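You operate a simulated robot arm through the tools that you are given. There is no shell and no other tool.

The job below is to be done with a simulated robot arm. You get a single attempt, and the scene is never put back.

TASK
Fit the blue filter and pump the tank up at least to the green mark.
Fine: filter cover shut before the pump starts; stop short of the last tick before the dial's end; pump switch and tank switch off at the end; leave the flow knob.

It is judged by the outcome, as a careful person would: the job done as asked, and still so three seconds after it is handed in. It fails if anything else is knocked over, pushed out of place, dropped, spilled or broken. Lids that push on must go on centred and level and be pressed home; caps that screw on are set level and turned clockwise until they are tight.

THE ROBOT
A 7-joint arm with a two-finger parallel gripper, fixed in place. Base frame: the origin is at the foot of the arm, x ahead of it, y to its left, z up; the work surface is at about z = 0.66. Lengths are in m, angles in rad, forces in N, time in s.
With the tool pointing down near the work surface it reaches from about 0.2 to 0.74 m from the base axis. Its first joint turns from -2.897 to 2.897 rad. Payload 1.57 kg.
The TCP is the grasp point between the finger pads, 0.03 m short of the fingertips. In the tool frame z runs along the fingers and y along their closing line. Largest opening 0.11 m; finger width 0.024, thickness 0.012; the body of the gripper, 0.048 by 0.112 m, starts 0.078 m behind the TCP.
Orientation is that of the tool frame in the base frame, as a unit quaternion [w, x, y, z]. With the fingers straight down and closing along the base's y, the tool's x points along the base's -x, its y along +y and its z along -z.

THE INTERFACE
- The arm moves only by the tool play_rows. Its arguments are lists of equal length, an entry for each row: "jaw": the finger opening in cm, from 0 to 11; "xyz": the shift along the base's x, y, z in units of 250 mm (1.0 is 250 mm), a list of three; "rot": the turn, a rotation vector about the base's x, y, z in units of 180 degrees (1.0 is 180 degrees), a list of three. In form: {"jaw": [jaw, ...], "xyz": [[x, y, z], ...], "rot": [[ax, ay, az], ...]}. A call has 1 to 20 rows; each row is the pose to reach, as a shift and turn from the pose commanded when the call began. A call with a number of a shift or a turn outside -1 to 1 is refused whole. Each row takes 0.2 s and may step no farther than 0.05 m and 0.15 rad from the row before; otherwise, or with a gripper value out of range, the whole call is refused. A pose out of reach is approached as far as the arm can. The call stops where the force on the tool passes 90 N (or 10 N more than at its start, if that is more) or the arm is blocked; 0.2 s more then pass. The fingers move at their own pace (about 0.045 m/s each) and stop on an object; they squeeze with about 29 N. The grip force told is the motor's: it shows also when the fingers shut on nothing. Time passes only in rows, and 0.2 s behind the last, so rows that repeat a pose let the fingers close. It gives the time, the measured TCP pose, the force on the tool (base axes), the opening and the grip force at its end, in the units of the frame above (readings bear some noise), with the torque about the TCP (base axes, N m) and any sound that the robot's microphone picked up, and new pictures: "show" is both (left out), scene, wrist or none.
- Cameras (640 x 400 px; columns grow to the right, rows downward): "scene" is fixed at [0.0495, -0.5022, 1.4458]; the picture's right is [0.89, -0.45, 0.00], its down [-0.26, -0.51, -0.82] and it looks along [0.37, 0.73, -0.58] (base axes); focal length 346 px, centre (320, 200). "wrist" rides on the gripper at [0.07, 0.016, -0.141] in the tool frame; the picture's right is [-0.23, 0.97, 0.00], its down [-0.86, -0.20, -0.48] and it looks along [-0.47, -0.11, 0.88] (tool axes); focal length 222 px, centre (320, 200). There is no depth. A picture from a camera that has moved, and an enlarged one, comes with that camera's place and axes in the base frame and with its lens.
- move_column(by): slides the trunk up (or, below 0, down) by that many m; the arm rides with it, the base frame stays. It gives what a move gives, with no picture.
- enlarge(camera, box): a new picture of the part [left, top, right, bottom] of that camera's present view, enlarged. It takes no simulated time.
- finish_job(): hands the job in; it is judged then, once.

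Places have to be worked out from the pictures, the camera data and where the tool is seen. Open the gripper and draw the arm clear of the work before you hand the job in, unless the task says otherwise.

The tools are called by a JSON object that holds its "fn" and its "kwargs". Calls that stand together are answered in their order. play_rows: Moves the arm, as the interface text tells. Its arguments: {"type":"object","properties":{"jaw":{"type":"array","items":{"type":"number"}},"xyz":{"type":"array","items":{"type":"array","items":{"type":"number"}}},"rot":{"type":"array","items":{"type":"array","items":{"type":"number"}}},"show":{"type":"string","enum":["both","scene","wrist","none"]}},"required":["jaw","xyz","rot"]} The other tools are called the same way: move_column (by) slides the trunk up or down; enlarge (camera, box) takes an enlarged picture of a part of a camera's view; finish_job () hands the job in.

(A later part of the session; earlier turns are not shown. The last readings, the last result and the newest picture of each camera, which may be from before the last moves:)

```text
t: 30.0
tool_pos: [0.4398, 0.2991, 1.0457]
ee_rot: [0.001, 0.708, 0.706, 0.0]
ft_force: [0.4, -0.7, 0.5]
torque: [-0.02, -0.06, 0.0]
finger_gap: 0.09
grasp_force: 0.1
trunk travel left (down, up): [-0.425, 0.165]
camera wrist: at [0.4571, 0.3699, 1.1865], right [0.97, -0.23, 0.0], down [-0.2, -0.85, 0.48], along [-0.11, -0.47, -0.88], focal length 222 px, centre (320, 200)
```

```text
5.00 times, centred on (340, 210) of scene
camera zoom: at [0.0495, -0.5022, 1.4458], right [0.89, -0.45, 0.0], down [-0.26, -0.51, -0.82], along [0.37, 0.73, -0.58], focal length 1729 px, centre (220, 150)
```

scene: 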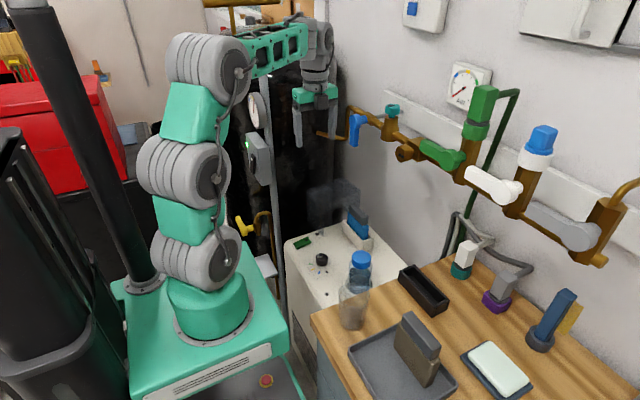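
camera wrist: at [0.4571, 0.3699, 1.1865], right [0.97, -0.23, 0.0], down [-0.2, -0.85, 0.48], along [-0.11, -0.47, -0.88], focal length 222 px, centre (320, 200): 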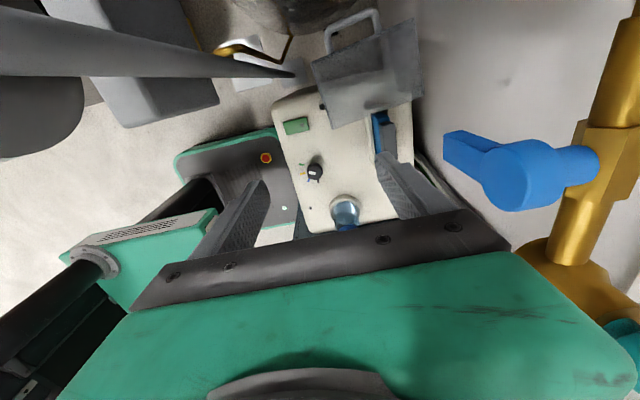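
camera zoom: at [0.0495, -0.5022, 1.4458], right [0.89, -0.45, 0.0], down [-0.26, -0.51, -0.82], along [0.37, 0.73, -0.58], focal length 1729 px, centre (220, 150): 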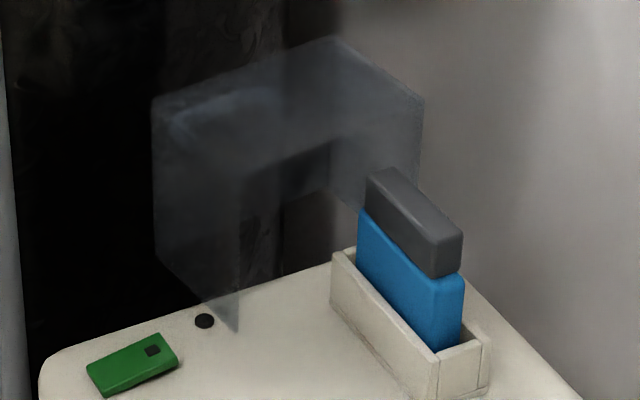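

The handle is a U-bar on the hood's tank-side plate, bar roughly from (0.487,0.436) to (0.552,0.437) at z≈0.745; hood top is at z≈0.80. I turn the gripper back to closing along y, narrowed, to approach the bar from above.

{"fn": "play_rows", "kwargs": {"jaw": [6, 4, 4, 4, 4, 4, 4, 4, 4, 4, 4], "xyz": [[0, 0.01, 0], [0, 0.02, 0], [0, 0.04, 0], [0, 0.06, 0], [0, 0.08, 0], [0, 0.11, 0], [0, 0.14, 0], [0, 0.17, 0], [0, 0.2, 0], [0, 0.24, 0], [0, 0.28, 0]], "rot": [[0, 0, 0.0455], [0, 0, 0.091], [0, 0, 0.1364], [0, 0, 0.1818], [0, 0, 0.2273], [0, 0, 0.2727], [0, 0, 0.3182], [0, 0, 0.3636], [0, 0, 0.4091], [0, 0, 0.4545], [0, 0, 0.5]]}}

{"fn": "enlarge", "kwargs": {"camera": "wrist", "box": [200, 20, 440, 200]}}

```text
t: 32.4
tool_pos: [0.4418, 0.3712, 1.0443]
ee_rot: [-0.001, -0.001, 1.0, 0.0]
ft_force: [0.4, -1.1, 0.2]
torque: [-0.04, -0.01, -0.01]
finger_gap: 0.0398
grasp_force: 0.0
trunk travel left (down, up): [-0.425, 0.165]
camera wrist: at [0.3712, 0.3867, 1.186], right [0.23, 0.97, 0.0], down [0.86, -0.2, 0.48], along [0.47, -0.11, -0.88], focal length 222 px, centre (320, 200)
```

scene: 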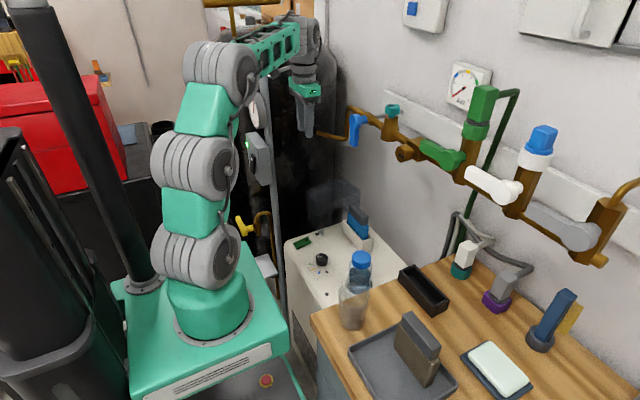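
wrist: 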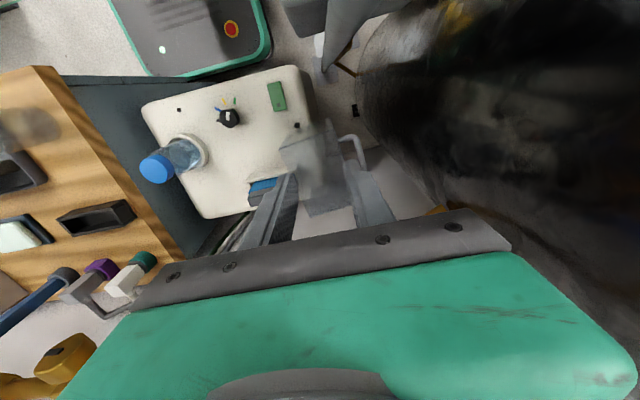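

```text
2.22 times, centred on (320, 110) of wrist
camera zoom: at [0.3712, 0.3867, 1.186], right [0.23, 0.97, 0.0], down [0.86, -0.2, 0.48], along [0.47, -0.11, -0.88], focal length 494 px, centre (320, 400)
```

zoom: 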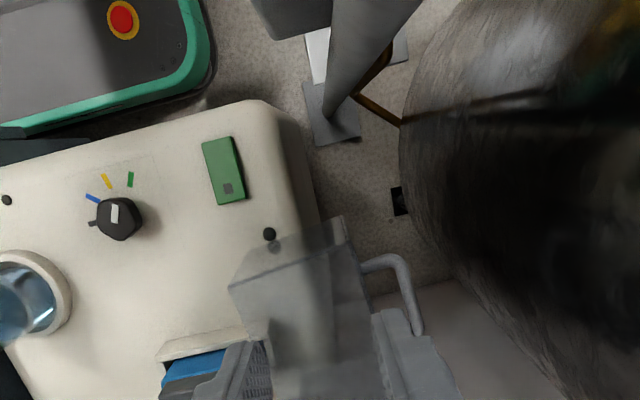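

Bar measured at y≈0.4346–0.4374, plate face at y≈0.399, so the inner finger fits between. I move +x away from the post, to (0.52, 0.44), and lower to a hover above the bar.

{"fn": "play_rows", "kwargs": {"jaw": [4, 4, 4, 4, 4, 4, 4, 4], "xyz": [[0.16, 0, 0], [0.313, 0.06, 0], [0.313, 0.18, 0], [0.313, 0.275, -0.1], [0.313, 0.275, -0.25], [0.313, 0.275, -0.4], [0.313, 0.275, -0.55], [0.313, 0.275, -0.68]], "rot": [[0, 0, 0], [0, 0, 0], [0, 0, 0], [0, 0, 0], [0, 0, 0], [0, 0, 0], [0, 0, 0], [0, 0, 0]]}}

{"fn": "enlarge", "kwargs": {"camera": "wrist", "box": [200, 60, 440, 240]}}

{"fn": "enlarge", "kwargs": {"camera": "scene", "box": [200, 20, 380, 250]}}

```text
t: 34.2
tool_pos: [0.5201, 0.4388, 0.8732]
ee_rot: [0.001, 0.0, 1.0, 0.001]
ft_force: [-0.3, -0.1, -0.6]
torque: [0.01, 0.01, 0.0]
finger_gap: 0.0399
grasp_force: 0.1
trunk travel left (down, up): [-0.425, 0.165]
camera wrist: at [0.4498, 0.4559, 1.0152], right [0.23, 0.97, 0.0], down [0.85, -0.2, 0.48], along [0.47, -0.11, -0.88], focal length 222 px, centre (320, 200)
```

scene: 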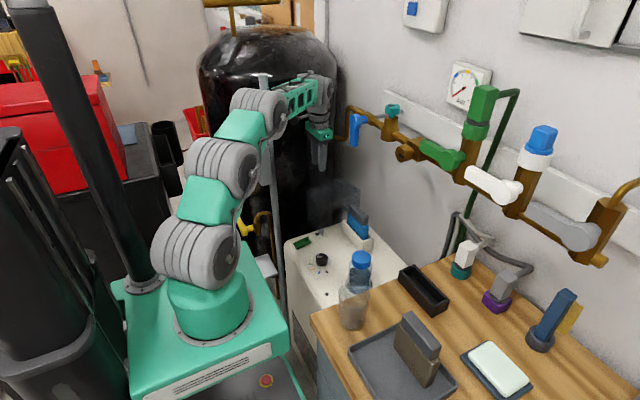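
wrist: 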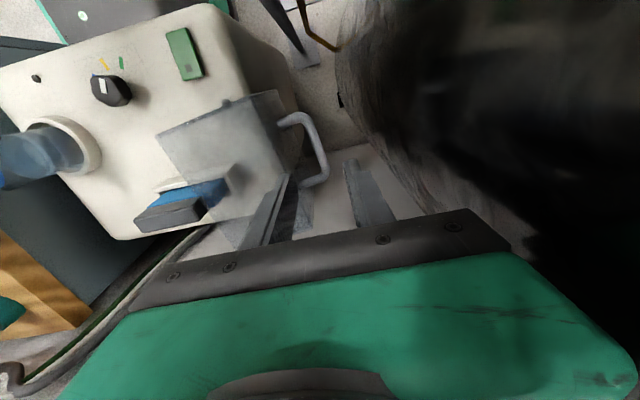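

```text
2.22 times, centred on (320, 150) of wrist
camera zoom: at [0.4498, 0.4559, 1.0152], right [0.23, 0.97, 0.0], down [0.85, -0.2, 0.48], along [0.47, -0.11, -0.88], focal length 494 px, centre (320, 311)
```

zoom: 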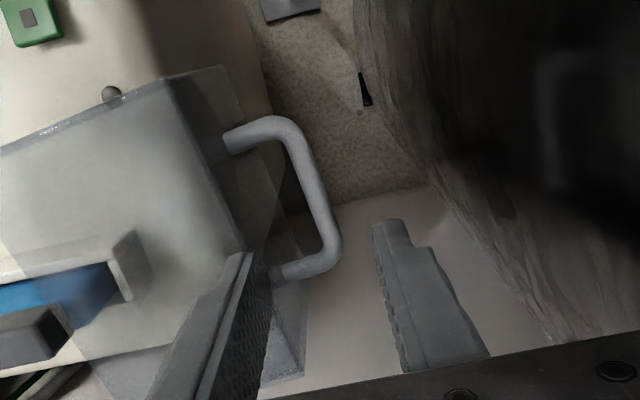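

```text
1.74 times, centred on (290, 135) of scene
camera zoom: at [0.0495, -0.5022, 1.4458], right [0.89, -0.45, 0.0], down [-0.26, -0.51, -0.82], along [0.37, 0.73, -0.58], focal length 601 px, centre (372, 313)
```

zoom: 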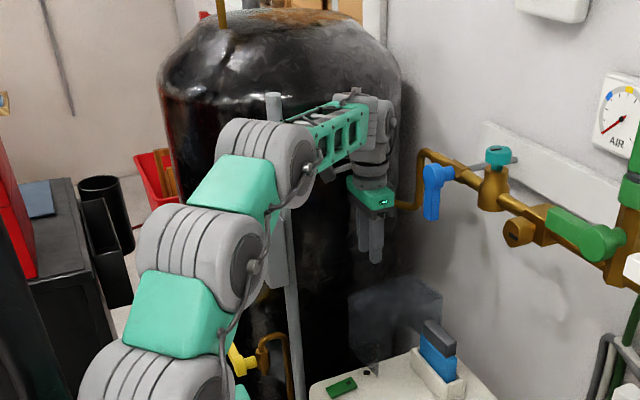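

The bar is clearly visible: from (0.486, 0.434) to (0.547, 0.442) at z≈0.74, yawed about 7° CCW. I align the yaw, set the opening to 3.4 cm and lower so the bar is between the fingers.

{"fn": "play_rows", "kwargs": {"jaw": [3.4, 3.4, 3.4, 3.4, 3.4], "xyz": [[-0.014, 0.012, 0], [-0.014, 0.012, -0.09], [-0.014, 0.012, -0.18], [-0.014, 0.012, -0.27], [-0.014, 0.012, -0.32]], "rot": [[0, 0, 0.039], [0, 0, 0.039], [0, 0, 0.039], [0, 0, 0.039], [0, 0, 0.039]]}}

{"fn": "enlarge", "kwargs": {"camera": "wrist", "box": [200, 60, 440, 240]}}

```text
t: 35.4
tool_pos: [0.5166, 0.4413, 0.7942]
ee_rot: [-0.001, -0.061, 0.998, 0.0]
ft_force: [-0.5, 0.0, -0.4]
torque: [-0.01, 0.01, 0.0]
finger_gap: 0.0342
grasp_force: 0.0
trunk travel left (down, up): [-0.425, 0.165]
camera wrist: at [0.445, 0.4496, 0.9354], right [0.11, 0.99, 0.0], down [0.87, -0.09, 0.48], along [0.48, -0.05, -0.88], focal length 222 px, centre (320, 200)
```

scene: 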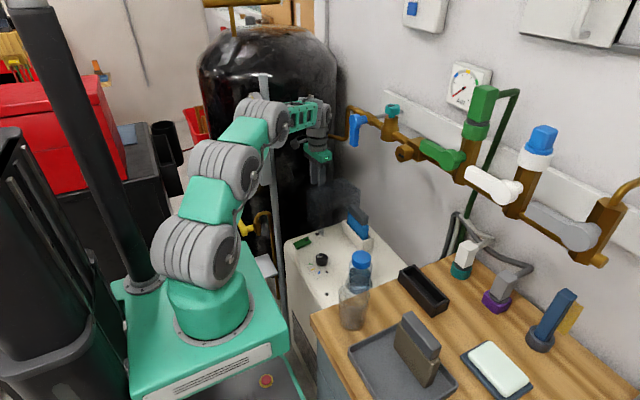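
wrist: 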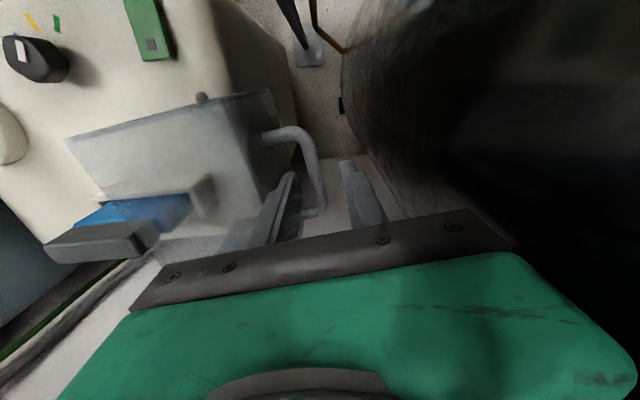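

```text
2.22 times, centred on (320, 150) of wrist
camera zoom: at [0.445, 0.4496, 0.9354], right [0.11, 0.99, 0.0], down [0.87, -0.09, 0.48], along [0.48, -0.05, -0.88], focal length 494 px, centre (320, 311)
```

zoom: 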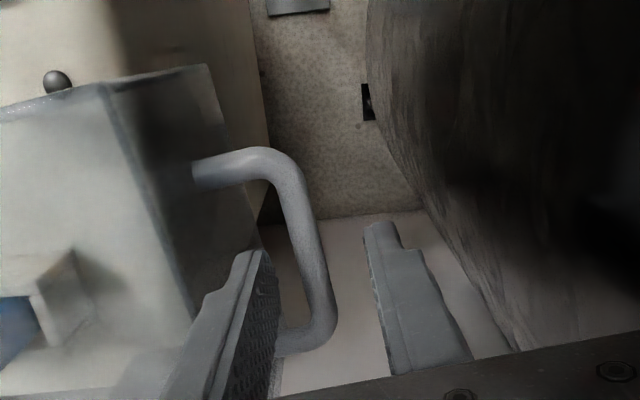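

Bar is between the fingers. I lower the last 44 mm so the bar is about 2 cm from the tips.

{"fn": "play_rows", "kwargs": {"jaw": [3.4, 3.4, 3.4], "xyz": [[0, 0, -0.06], [0, 0, -0.12], [0, 0, -0.176]], "rot": [[0, 0, 0], [0, 0, 0], [0, 0, 0]]}}

{"fn": "enlarge", "kwargs": {"camera": "wrist", "box": [200, 60, 440, 240]}}

{"fn": "enlarge", "kwargs": {"camera": "scene", "box": [240, 80, 400, 250]}}

```text
t: 36.2
tool_pos: [0.5156, 0.441, 0.7506]
ee_rot: [0.0, -0.061, 0.998, 0.001]
ft_force: [0.1, 0.9, -0.7]
torque: [0.04, -0.05, 0.08]
finger_gap: 0.0341
grasp_force: 0.1
trunk travel left (down, up): [-0.425, 0.165]
camera wrist: at [0.4446, 0.4495, 0.8915], right [0.11, 0.99, 0.0], down [0.87, -0.09, 0.48], along [0.48, -0.05, -0.88], focal length 222 px, centre (320, 200)
```

scene: 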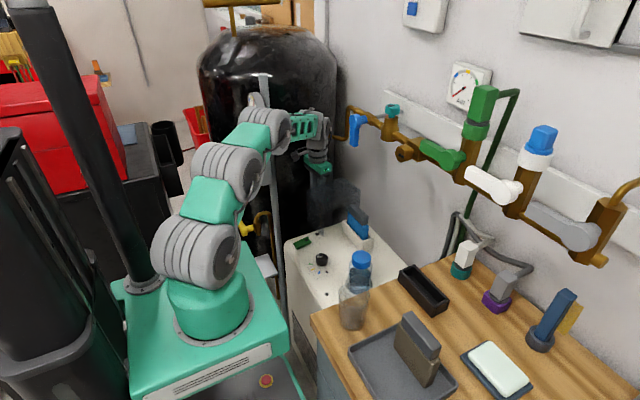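
wrist: 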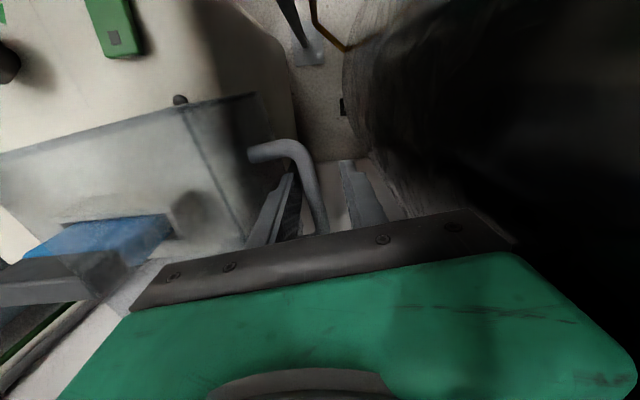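

```text
2.22 times, centred on (320, 150) of wrist
camera zoom: at [0.4446, 0.4495, 0.8915], right [0.11, 0.99, 0.0], down [0.87, -0.09, 0.48], along [0.48, -0.05, -0.88], focal length 494 px, centre (320, 311)
```

zoom: 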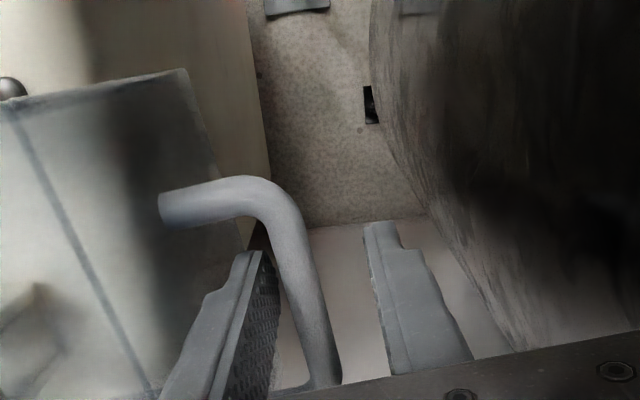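

```text
2.35 times, centred on (320, 165) of scene
camera zoom: at [0.0495, -0.5022, 1.4458], right [0.89, -0.45, 0.0], down [-0.26, -0.51, -0.82], along [0.37, 0.73, -0.58], focal length 814 px, centre (320, 282)
```

zoom: 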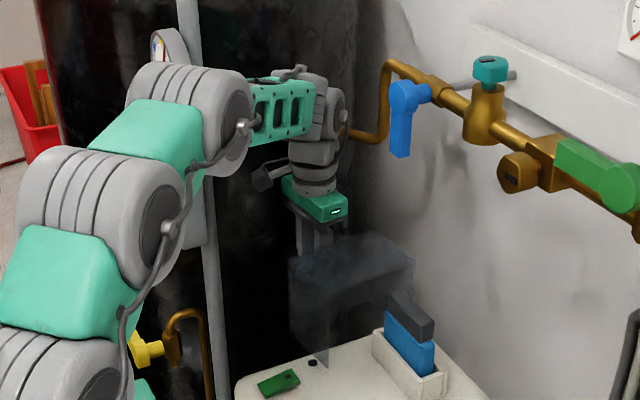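

The bar sits ~6 mm nearer the plate-side finger; I shift −6 mm in y while closing on the bar.

{"fn": "play_rows", "kwargs": {"jaw": [2.8, 2.0, 0.8, 0.8, 0.8], "xyz": [[0, -0.008, 0], [0, -0.018, 0], [0, -0.024, 0], [0, -0.024, 0], [0, -0.024, 0]], "rot": [[0, 0, 0], [0, 0, 0], [0, 0, 0], [0, 0, 0], [0, 0, 0]]}}

{"fn": "enlarge", "kwargs": {"camera": "wrist", "box": [200, 60, 440, 240]}}

```text
t: 37.4
tool_pos: [0.5159, 0.4357, 0.7501]
ee_rot: [0.001, -0.061, 0.998, 0.001]
ft_force: [0.7, 3.7, 0.3]
torque: [0.04, 0.16, 0.4]
finger_gap: 0.0117
grasp_force: 28.5
trunk travel left (down, up): [-0.425, 0.165]
camera wrist: at [0.4443, 0.4435, 0.8919], right [0.11, 0.99, 0.0], down [0.87, -0.09, 0.48], along [0.48, -0.05, -0.88], focal length 222 px, centre (320, 200)
```

scene: 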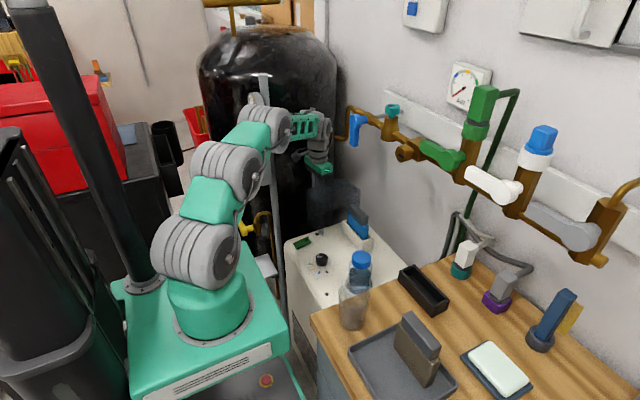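
wrist: 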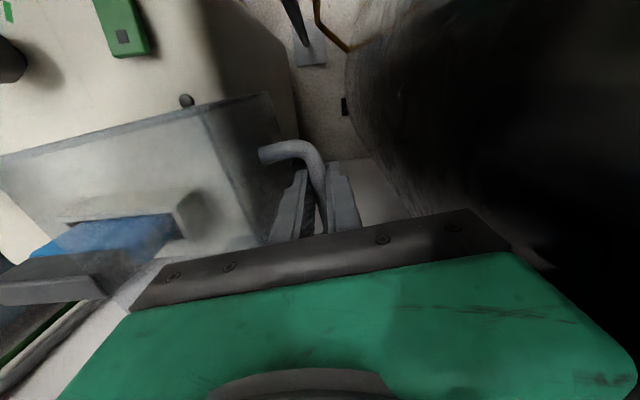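

```text
2.22 times, centred on (320, 150) of wrist
camera zoom: at [0.4443, 0.4435, 0.8919], right [0.11, 0.99, 0.0], down [0.87, -0.09, 0.48], along [0.48, -0.05, -0.88], focal length 494 px, centre (320, 311)
```

zoom: 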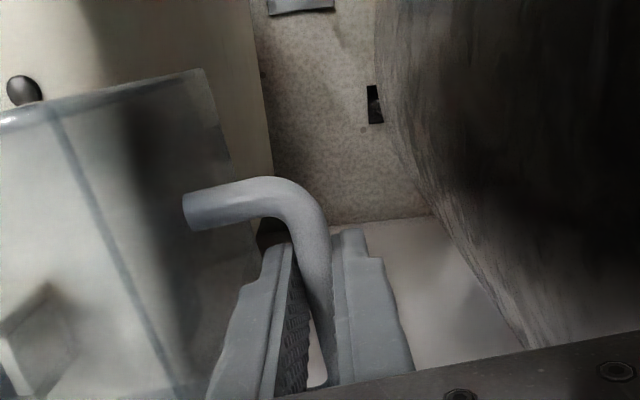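

The bar is gripped. I now swing the hood along its arc about the hinge (≈y 0.295, z 0.687), starting with 10° to check the forces.

{"fn": "play_rows", "kwargs": {"jaw": [0.8, 0.8, 0.8], "xyz": [[0.002, -0.02, 0.0484], [0.005, -0.0456, 0.0948], [0.005, -0.0456, 0.0948]], "rot": [[0, 0, 0], [0, 0, 0], [0, 0, 0]]}}

{"fn": "enlarge", "kwargs": {"camera": "wrist", "box": [200, 60, 440, 240]}}

{"fn": "enlarge", "kwargs": {"camera": "scene", "box": [260, 120, 400, 250]}}

```text
t: 38.2
tool_pos: [0.5206, 0.4241, 0.7815]
ee_rot: [0.005, -0.06, 0.998, 0.003]
ft_force: [-1.3, 5.4, 11.1]
torque: [0.19, 0.01, 0.26]
finger_gap: 0.0123
grasp_force: 1.8
trunk travel left (down, up): [-0.425, 0.165]
camera wrist: at [0.4476, 0.4318, 0.9209], right [0.11, 0.99, 0.01], down [0.87, -0.1, 0.48], along [0.48, -0.05, -0.87], focal length 222 px, centre (320, 200)
```

scene: 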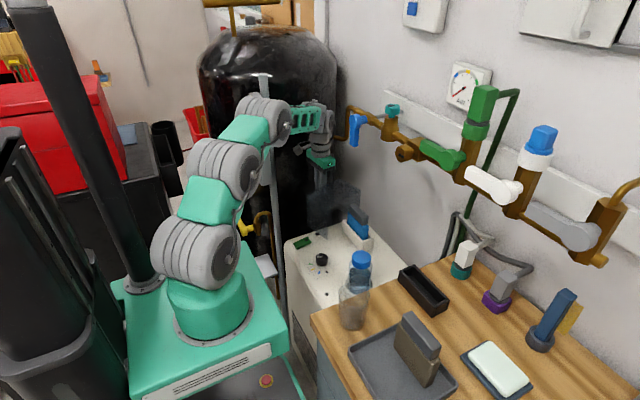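
wrist: 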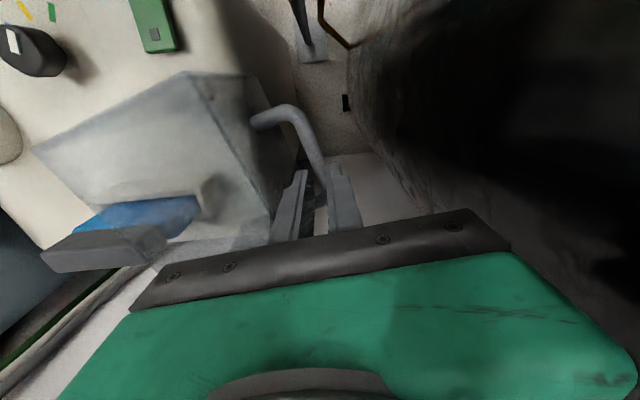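

```text
2.22 times, centred on (320, 150) of wrist
camera zoom: at [0.4476, 0.4318, 0.9209], right [0.11, 0.99, 0.01], down [0.87, -0.1, 0.48], along [0.48, -0.05, -0.87], focal length 494 px, centre (320, 311)
```

zoom: 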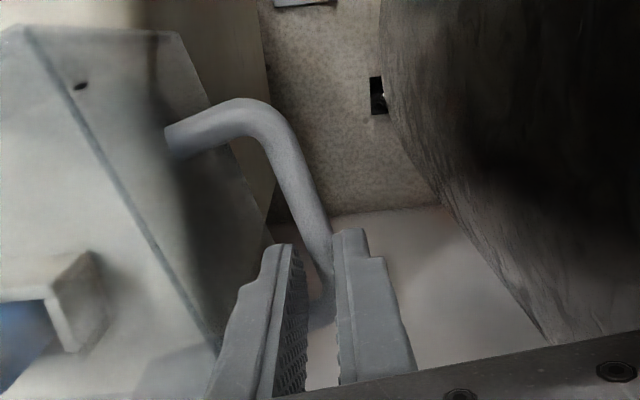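

```text
3.08 times, centred on (330, 185) of scene
camera zoom: at [0.0495, -0.5022, 1.4458], right [0.89, -0.45, 0.0], down [-0.26, -0.51, -0.82], along [0.37, 0.73, -0.58], focal length 1064 px, centre (289, 246)
```

zoom: 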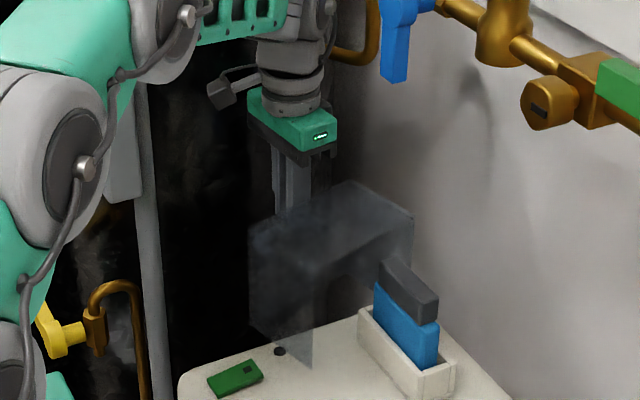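

The bar slipped to the fingertips while lifting (too much upward, tip squeeze). I loosen slightly, lower ~22 mm to get a deeper hold of the bar, and look.

{"fn": "play_rows", "kwargs": {"jaw": [2.0, 2.0, 2.0, 2.0, 2.0], "xyz": [[0, 0.01, 0], [0, 0.025, -0.04], [-0.002, 0.04, -0.08], [-0.004, 0.046, -0.12], [-0.005, 0.046, -0.13]], "rot": [[0, 0, 0], [0, 0, 0], [0, 0, 0], [0, 0, 0], [0, 0, 0]]}}

{"fn": "enlarge", "kwargs": {"camera": "wrist", "box": [200, 60, 440, 240]}}

```text
t: 39.4
tool_pos: [0.515, 0.4349, 0.7405]
ee_rot: [-0.001, -0.061, 0.998, 0.0]
ft_force: [0.6, -1.4, 0.8]
torque: [-0.01, 0.01, 0.04]
finger_gap: 0.0212
grasp_force: 0.5
trunk travel left (down, up): [-0.425, 0.165]
camera wrist: at [0.4437, 0.4439, 0.8823], right [0.11, 0.99, 0.0], down [0.87, -0.09, 0.48], along [0.47, -0.05, -0.88], focal length 222 px, centre (320, 200)
```

scene: 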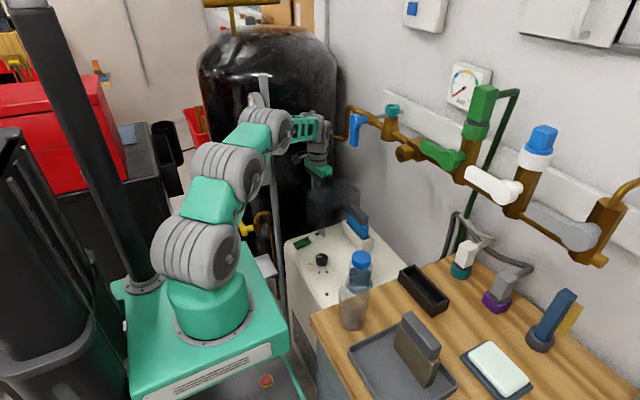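
wrist: 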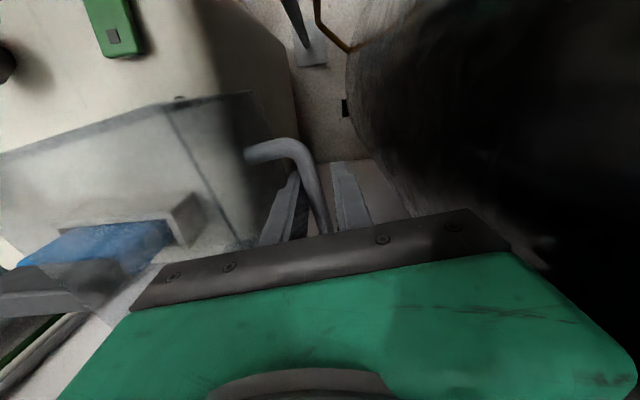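

```text
2.22 times, centred on (320, 150) of wrist
camera zoom: at [0.4437, 0.4439, 0.8823], right [0.11, 0.99, 0.0], down [0.87, -0.09, 0.48], along [0.47, -0.05, -0.88], focal length 494 px, centre (320, 311)
```

zoom: 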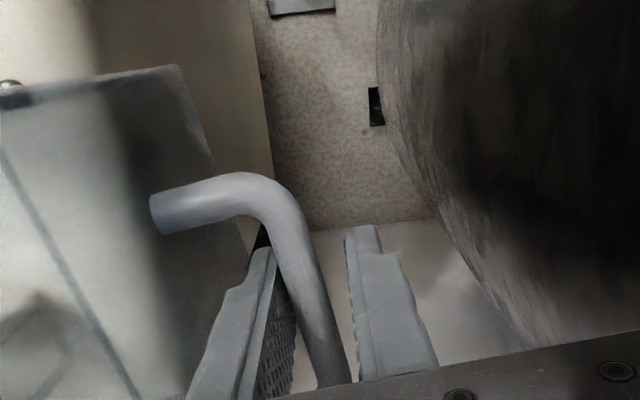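

I'll instead cage the bar loosely between the fingers (1.7 cm) so that only the sideways motion drives the hood, and follow the arc up to about 20°.

{"fn": "play_rows", "kwargs": {"jaw": [1.7, 1.7, 1.7, 1.7, 1.7], "xyz": [[0, 0, 0], [0.0024, -0.02, 0.0604], [0.0056, -0.0456, 0.1188], [0.0088, -0.074, 0.1628], [0.0128, -0.1068, 0.204]], "rot": [[0, 0, 0], [0, 0, 0], [0, 0, 0], [0, 0, 0], [0, 0, 0]]}}

{"fn": "enlarge", "kwargs": {"camera": "wrist", "box": [200, 60, 440, 240]}}

{"fn": "enlarge", "kwargs": {"camera": "scene", "box": [260, 120, 400, 250]}}

```text
t: 40.6
tool_pos: [0.5206, 0.4066, 0.7959]
ee_rot: [0.001, -0.06, 0.998, 0.001]
ft_force: [0.0, -0.6, -0.4]
torque: [0.02, 0.02, 0.0]
finger_gap: 0.0165
grasp_force: 0.0
trunk travel left (down, up): [-0.425, 0.165]
camera wrist: at [0.4491, 0.4158, 0.9361], right [0.11, 0.99, 0.0], down [0.87, -0.1, 0.48], along [0.48, -0.05, -0.88], focal length 222 px, centre (320, 200)
```

scene: 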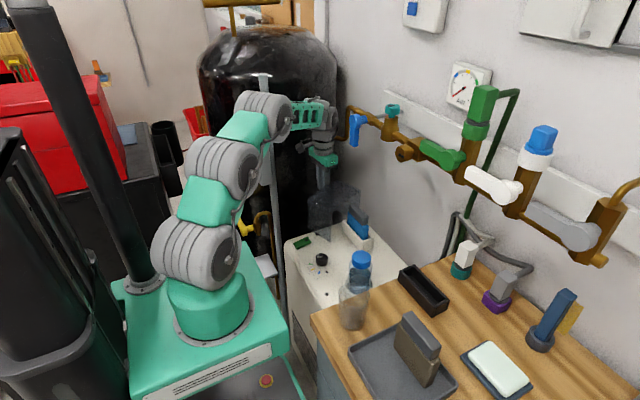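
wrist: 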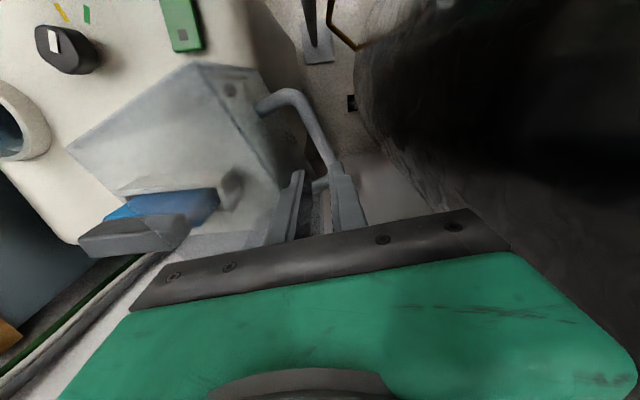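

```text
2.22 times, centred on (320, 150) of wrist
camera zoom: at [0.4491, 0.4158, 0.9361], right [0.11, 0.99, 0.0], down [0.87, -0.1, 0.48], along [0.48, -0.05, -0.88], focal length 494 px, centre (320, 311)
```

zoom: 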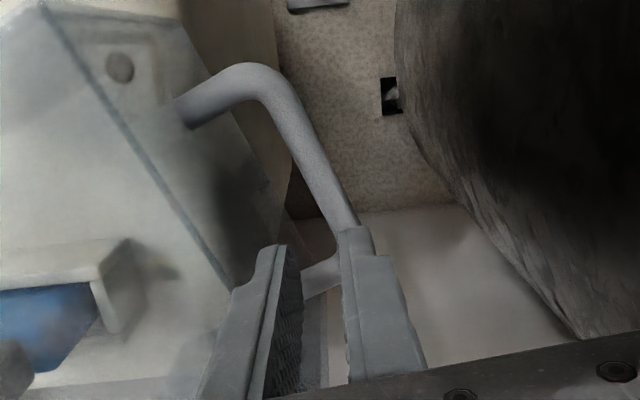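

```text
3.08 times, centred on (330, 185) of scene
camera zoom: at [0.0495, -0.5022, 1.4458], right [0.89, -0.45, 0.0], down [-0.26, -0.51, -0.82], along [0.37, 0.73, -0.58], focal length 1064 px, centre (289, 246)
```

zoom: 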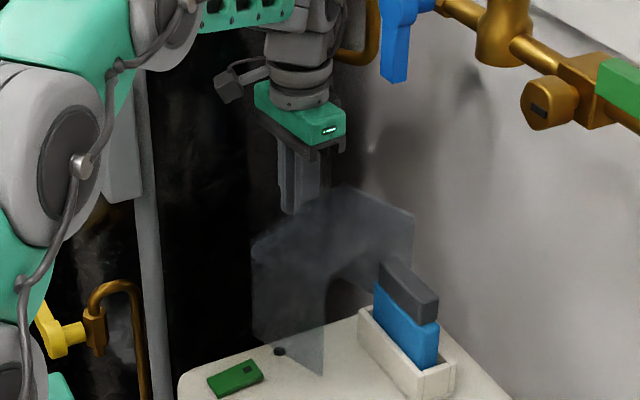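

Surprise: the z-lift did nothing — the hood turned about a vertical axis. It is a swing cover hinged near (0.61, 0.31): it was yawed ~7°, is now ~21°, and closing to 90° puts it exactly over the slot with the handle facing the robot. I rise clear, close the fingers and move to the outside of the bar, turning the tool with the hood.

{"fn": "play_rows", "kwargs": {"jaw": [1.7, 0.5, 0, 0], "xyz": [[0, 0, 0.1], [-0.06, 0.05, 0.14], [-0.12, 0.09, 0.14], [-0.176, 0.126, 0.12]], "rot": [[0, 0, 0], [0, 0, 0.03], [0, 0, 0.06], [0, 0, 0.078]]}}

{"fn": "enlarge", "kwargs": {"camera": "wrist", "box": [160, 30, 460, 240]}}

{"fn": "enlarge", "kwargs": {"camera": "scene", "box": [240, 100, 400, 250]}}

```text
t: 41.6
tool_pos: [0.4757, 0.4398, 0.8231]
ee_rot: [0.0, -0.183, 0.983, 0.001]
ft_force: [-0.4, 0.6, 0.4]
torque: [0.0, -0.04, -0.03]
finger_gap: 0.0
grasp_force: 21.4
trunk travel left (down, up): [-0.425, 0.165]
camera wrist: at [0.4045, 0.4307, 0.9645], right [-0.14, 0.99, 0.0], down [0.87, 0.12, 0.48], along [0.47, 0.07, -0.88], focal length 222 px, centre (320, 200)
```

scene: 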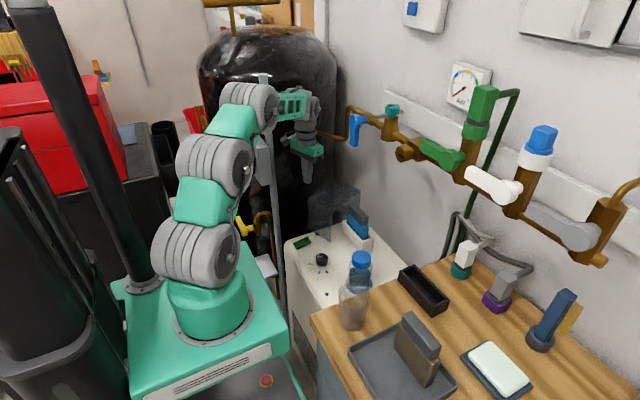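
wrist: 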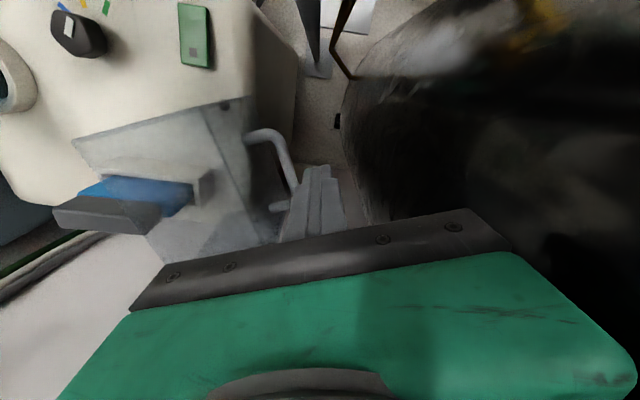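

```text
1.90 times, centred on (310, 135) of wrist
camera zoom: at [0.4045, 0.4307, 0.9645], right [-0.14, 0.99, 0.0], down [0.87, 0.12, 0.48], along [0.47, 0.07, -0.88], focal length 423 px, centre (339, 324)
```

zoom: 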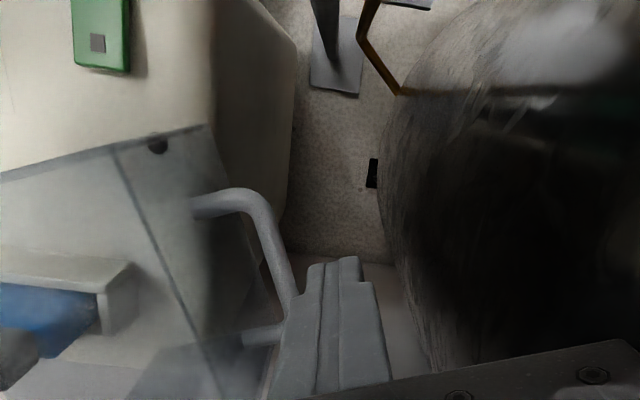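

```text
2.67 times, centred on (320, 175) of scene
camera zoom: at [0.0495, -0.5022, 1.4458], right [0.89, -0.45, 0.0], down [-0.26, -0.51, -0.82], along [0.37, 0.73, -0.58], focal length 922 px, centre (320, 267)
```

zoom: 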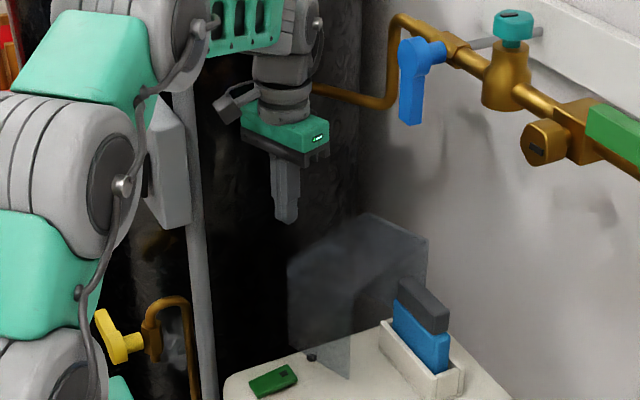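

Fingers are just outside the bar (≈18 mm clearance). I lower beside it and push the hood along its arc about the vertical hinge to about 40°.

{"fn": "play_rows", "kwargs": {"jaw": [0, 0, 0, 0, 0, 0, 0], "xyz": [[0, 0, -0.1], [0, 0, -0.2], [0, 0, -0.3], [-0.0116, -0.0892, -0.3], [-0.048, -0.1392, -0.3], [-0.0792, -0.1928, -0.3], [-0.1064, -0.248, -0.3]], "rot": [[0, 0, 0], [0, 0, 0], [0, 0, 0], [0, 0, 0.022], [0, 0, 0.05], [0, 0, 0.078], [0, 0, 0.1056]]}}

{"fn": "enlarge", "kwargs": {"camera": "wrist", "box": [160, 30, 460, 240]}}

{"fn": "enlarge", "kwargs": {"camera": "scene", "box": [240, 100, 400, 250]}}

```text
t: 43.2
tool_pos: [0.4485, 0.3777, 0.7471]
ee_rot: [-0.001, -0.343, 0.939, 0.001]
ft_force: [-1.1, -0.2, 0.5]
torque: [-0.04, 0.0, 0.0]
finger_gap: 0.0
grasp_force: 21.0
trunk travel left (down, up): [-0.425, 0.165]
camera wrist: at [0.3848, 0.3462, 0.8896], right [-0.45, 0.89, 0.0], down [0.78, 0.4, 0.48], along [0.43, 0.22, -0.88], focal length 222 px, centre (320, 200)
```

scene: 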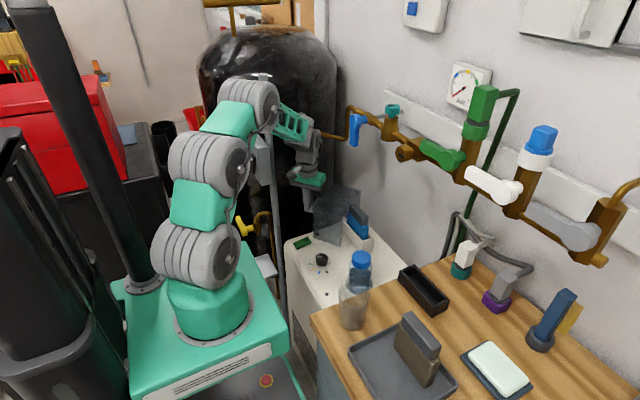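
wrist: 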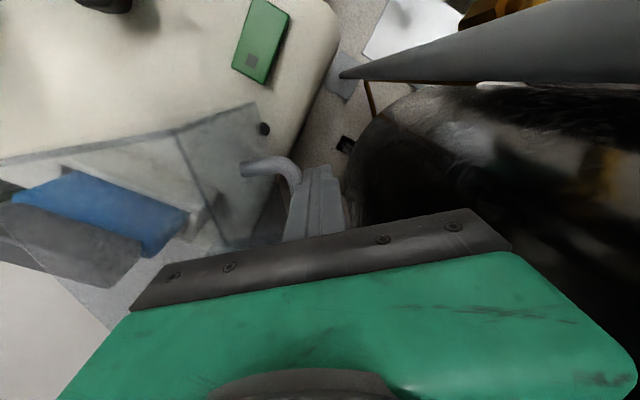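

```text
1.90 times, centred on (310, 135) of wrist
camera zoom: at [0.3848, 0.3462, 0.8896], right [-0.45, 0.89, 0.0], down [0.78, 0.4, 0.48], along [0.43, 0.22, -0.88], focal length 423 px, centre (339, 324)
```

zoom: 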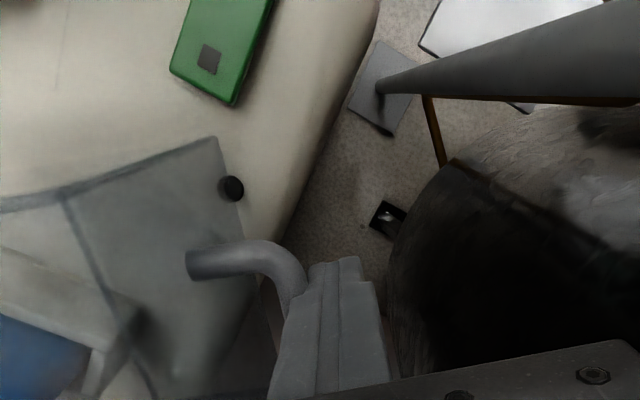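

```text
2.67 times, centred on (320, 175) of scene
camera zoom: at [0.0495, -0.5022, 1.4458], right [0.89, -0.45, 0.0], down [-0.26, -0.51, -0.82], along [0.37, 0.73, -0.58], focal length 922 px, centre (320, 267)
```

zoom: 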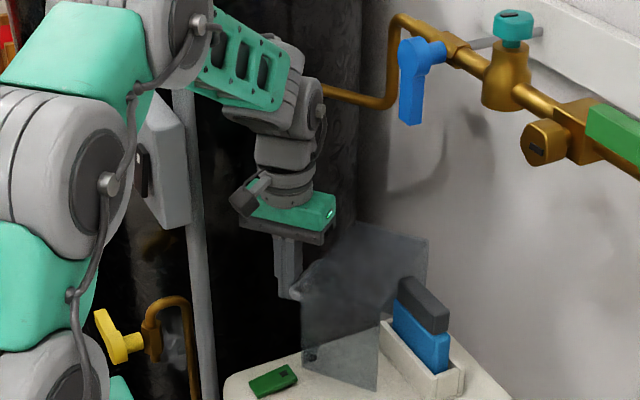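

The hood follows with almost no force. I continue the arc to about 80°.

{"fn": "play_rows", "kwargs": {"jaw": [0, 0, 0, 0, 0, 0, 0, 0], "xyz": [[-0.0216, -0.058, 0], [-0.0384, -0.1176, 0], [-0.0496, -0.1784, 0], [-0.056, -0.24, 0], [-0.0568, -0.3016, 0], [-0.052, -0.3632, 0], [-0.042, -0.424, 0], [-0.0268, -0.4844, 0]], "rot": [[0, 0, 0.0278], [0, 0, 0.0556], [0, 0, 0.0833], [0, 0, 0.1111], [0, 0, 0.1389], [0, 0, 0.1667], [0, 0, 0.1944], [0, 0, 0.2222]]}}

{"fn": "enlarge", "kwargs": {"camera": "wrist", "box": [160, 30, 460, 240]}}

{"fn": "enlarge", "kwargs": {"camera": "scene", "box": [280, 150, 420, 270]}}

```text
t: 45.0
tool_pos: [0.441, 0.256, 0.7492]
ee_rot: [-0.002, -0.643, 0.766, 0.0]
ft_force: [-2.6, -1.2, 0.5]
torque: [-0.03, 0.02, -0.05]
finger_gap: 0.0002
grasp_force: 21.2
trunk travel left (down, up): [-0.425, 0.165]
camera wrist: at [0.4137, 0.1913, 0.8897], right [-0.92, 0.39, 0.0], down [0.34, 0.81, 0.48], along [0.19, 0.44, -0.88], focal length 222 px, centre (320, 200)
```

scene: 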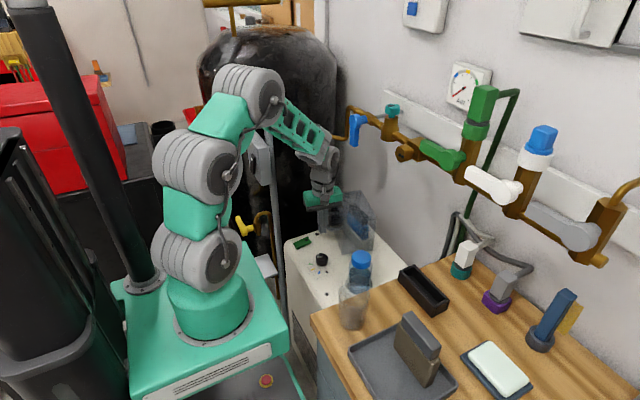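
wrist: 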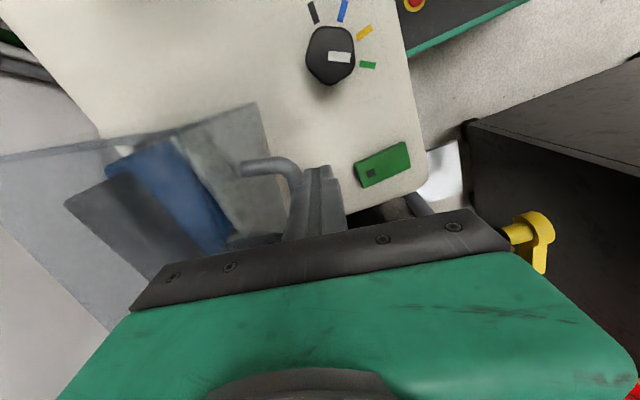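

```text
1.90 times, centred on (310, 135) of wrist
camera zoom: at [0.4137, 0.1913, 0.8897], right [-0.92, 0.39, 0.0], down [0.34, 0.81, 0.48], along [0.19, 0.44, -0.88], focal length 423 px, centre (339, 324)
```

zoom: 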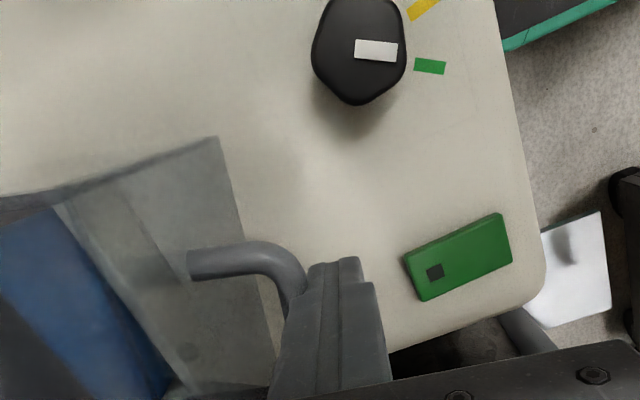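

```text
3.33 times, centred on (350, 210) of scene
camera zoom: at [0.0495, -0.5022, 1.4458], right [0.89, -0.45, 0.0], down [-0.26, -0.51, -0.82], along [0.37, 0.73, -0.58], focal length 1152 px, centre (220, 167)
```

zoom: 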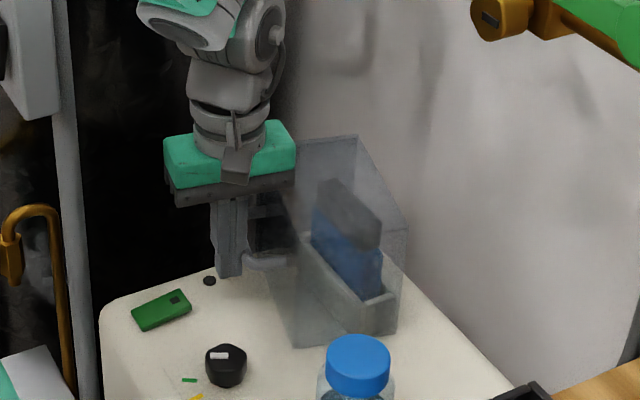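

The hood now surrounds the filter. I push on to 90° and check for the stop.

{"fn": "play_rows", "kwargs": {"jaw": [0, 0, 0, 0], "xyz": [[0.01, -0.029, 0], [0.0208, -0.058, 0], [0.033, -0.086, 0], [0.046, -0.1144, 0]], "rot": [[0, 0, 0.0139], [0, 0, 0.0278], [0, 0, 0.0417], [0, 0, 0.0556]]}}

{"fn": "enlarge", "kwargs": {"camera": "wrist", "box": [100, 30, 440, 240]}}

{"fn": "enlarge", "kwargs": {"camera": "scene", "box": [280, 150, 420, 270]}}

```text
t: 46.0
tool_pos: [0.4537, 0.2283, 0.7487]
ee_rot: [0.0, 0.708, -0.706, -0.001]
ft_force: [-5.6, -3.7, 0.3]
torque: [0.0, 0.0, -0.14]
finger_gap: 0.0
grasp_force: 21.6
trunk travel left (down, up): [-0.425, 0.165]
camera wrist: at [0.4372, 0.1586, 0.8896], right [-0.97, 0.23, 0.0], down [0.2, 0.86, 0.48], along [0.11, 0.47, -0.88], focal length 222 px, centre (320, 200)
```

scene: 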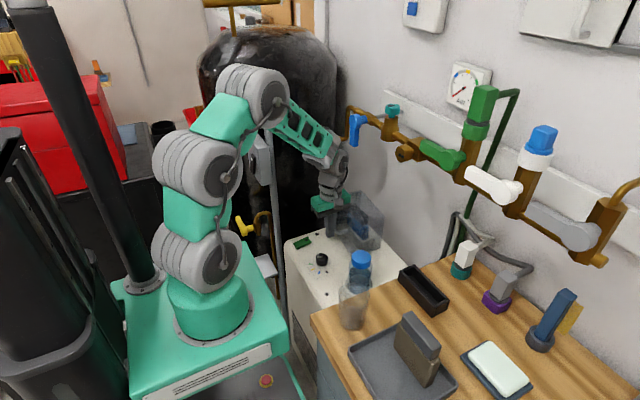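
wrist: 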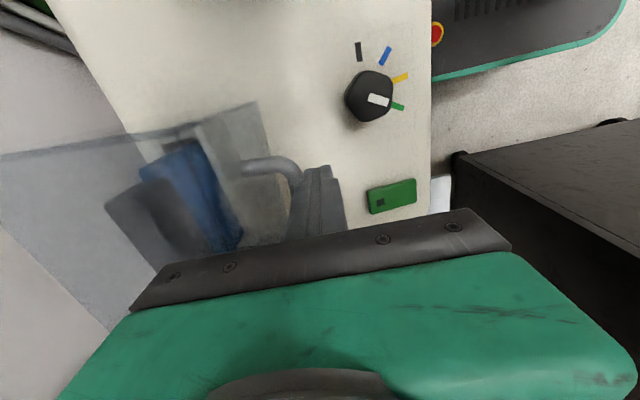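

```text
1.88 times, centred on (270, 135) of wrist
camera zoom: at [0.4372, 0.1586, 0.8896], right [-0.97, 0.23, 0.0], down [0.2, 0.86, 0.48], along [0.11, 0.47, -0.88], focal length 418 px, centre (414, 322)
```

zoom: 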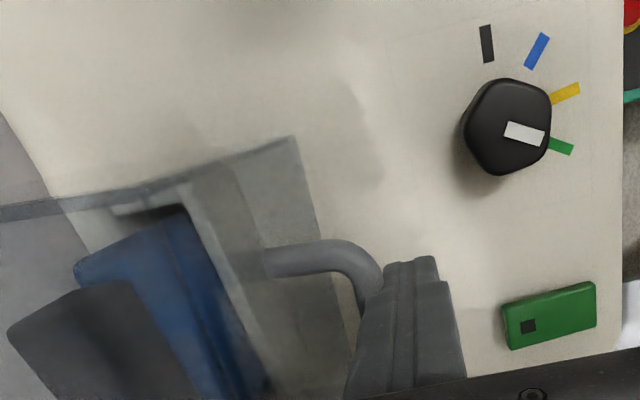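

```text
3.33 times, centred on (350, 210) of scene
camera zoom: at [0.0495, -0.5022, 1.4458], right [0.89, -0.45, 0.0], down [-0.26, -0.51, -0.82], along [0.37, 0.73, -0.58], focal length 1152 px, centre (220, 167)
```

zoom: 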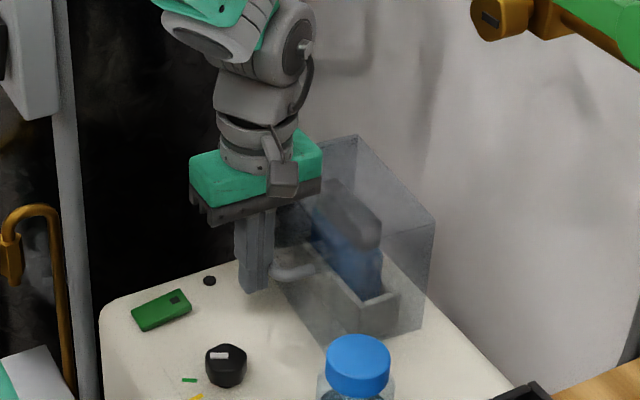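

Some resistance now (≈7 N). I push a little more in +x at the bar to find the stop.

{"fn": "play_rows", "kwargs": {"jaw": [0, 0, 0, 0], "xyz": [[0.012, -0.012, 0], [0.024, -0.024, 0], [0.036, -0.034, 0], [0.048, -0.04, 0]], "rot": [[0, 0, 0], [0, 0, 0], [0, 0, 0], [0, 0, 0]]}}

{"fn": "enlarge", "kwargs": {"camera": "wrist", "box": [100, 30, 440, 240]}}

{"fn": "enlarge", "kwargs": {"camera": "scene", "box": [280, 150, 420, 270]}}

```text
t: 47.0
tool_pos: [0.4606, 0.2172, 0.7475]
ee_rot: [0.003, 0.707, -0.707, -0.002]
ft_force: [-25.9, -15.0, 8.4]
torque: [0.01, 0.01, 0.03]
finger_gap: 0.0
grasp_force: 21.6
trunk travel left (down, up): [-0.425, 0.165]
camera wrist: at [0.4458, 0.1477, 0.8895], right [-0.97, 0.23, 0.01], down [0.2, 0.86, 0.48], along [0.1, 0.46, -0.88], focal length 222 px, centre (320, 200)
```

scene: 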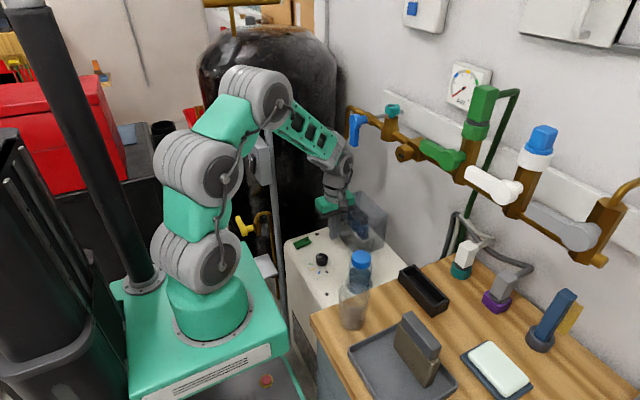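
wrist: 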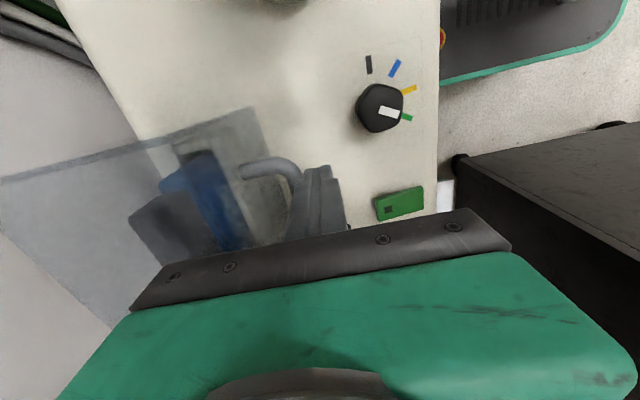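

```text
1.88 times, centred on (270, 135) of wrist
camera zoom: at [0.4458, 0.1477, 0.8895], right [-0.97, 0.23, 0.01], down [0.2, 0.86, 0.48], along [0.1, 0.46, -0.88], focal length 418 px, centre (414, 322)
```

zoom: 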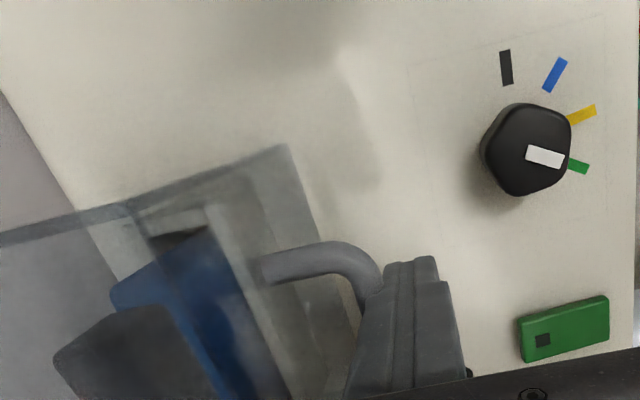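

```text
3.33 times, centred on (350, 210) of scene
camera zoom: at [0.0495, -0.5022, 1.4458], right [0.89, -0.45, 0.0], down [-0.26, -0.51, -0.82], along [0.37, 0.73, -0.58], focal length 1152 px, centre (220, 167)
```

zoom: 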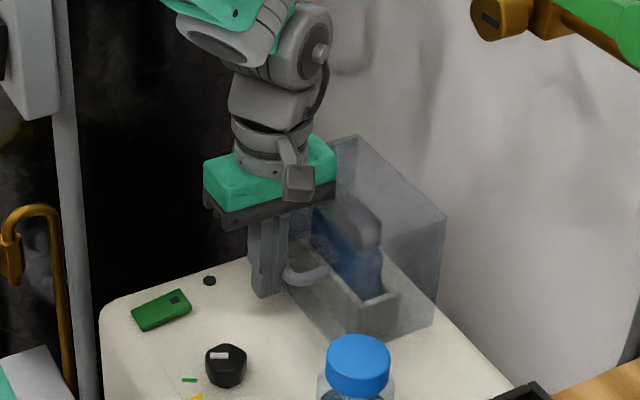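

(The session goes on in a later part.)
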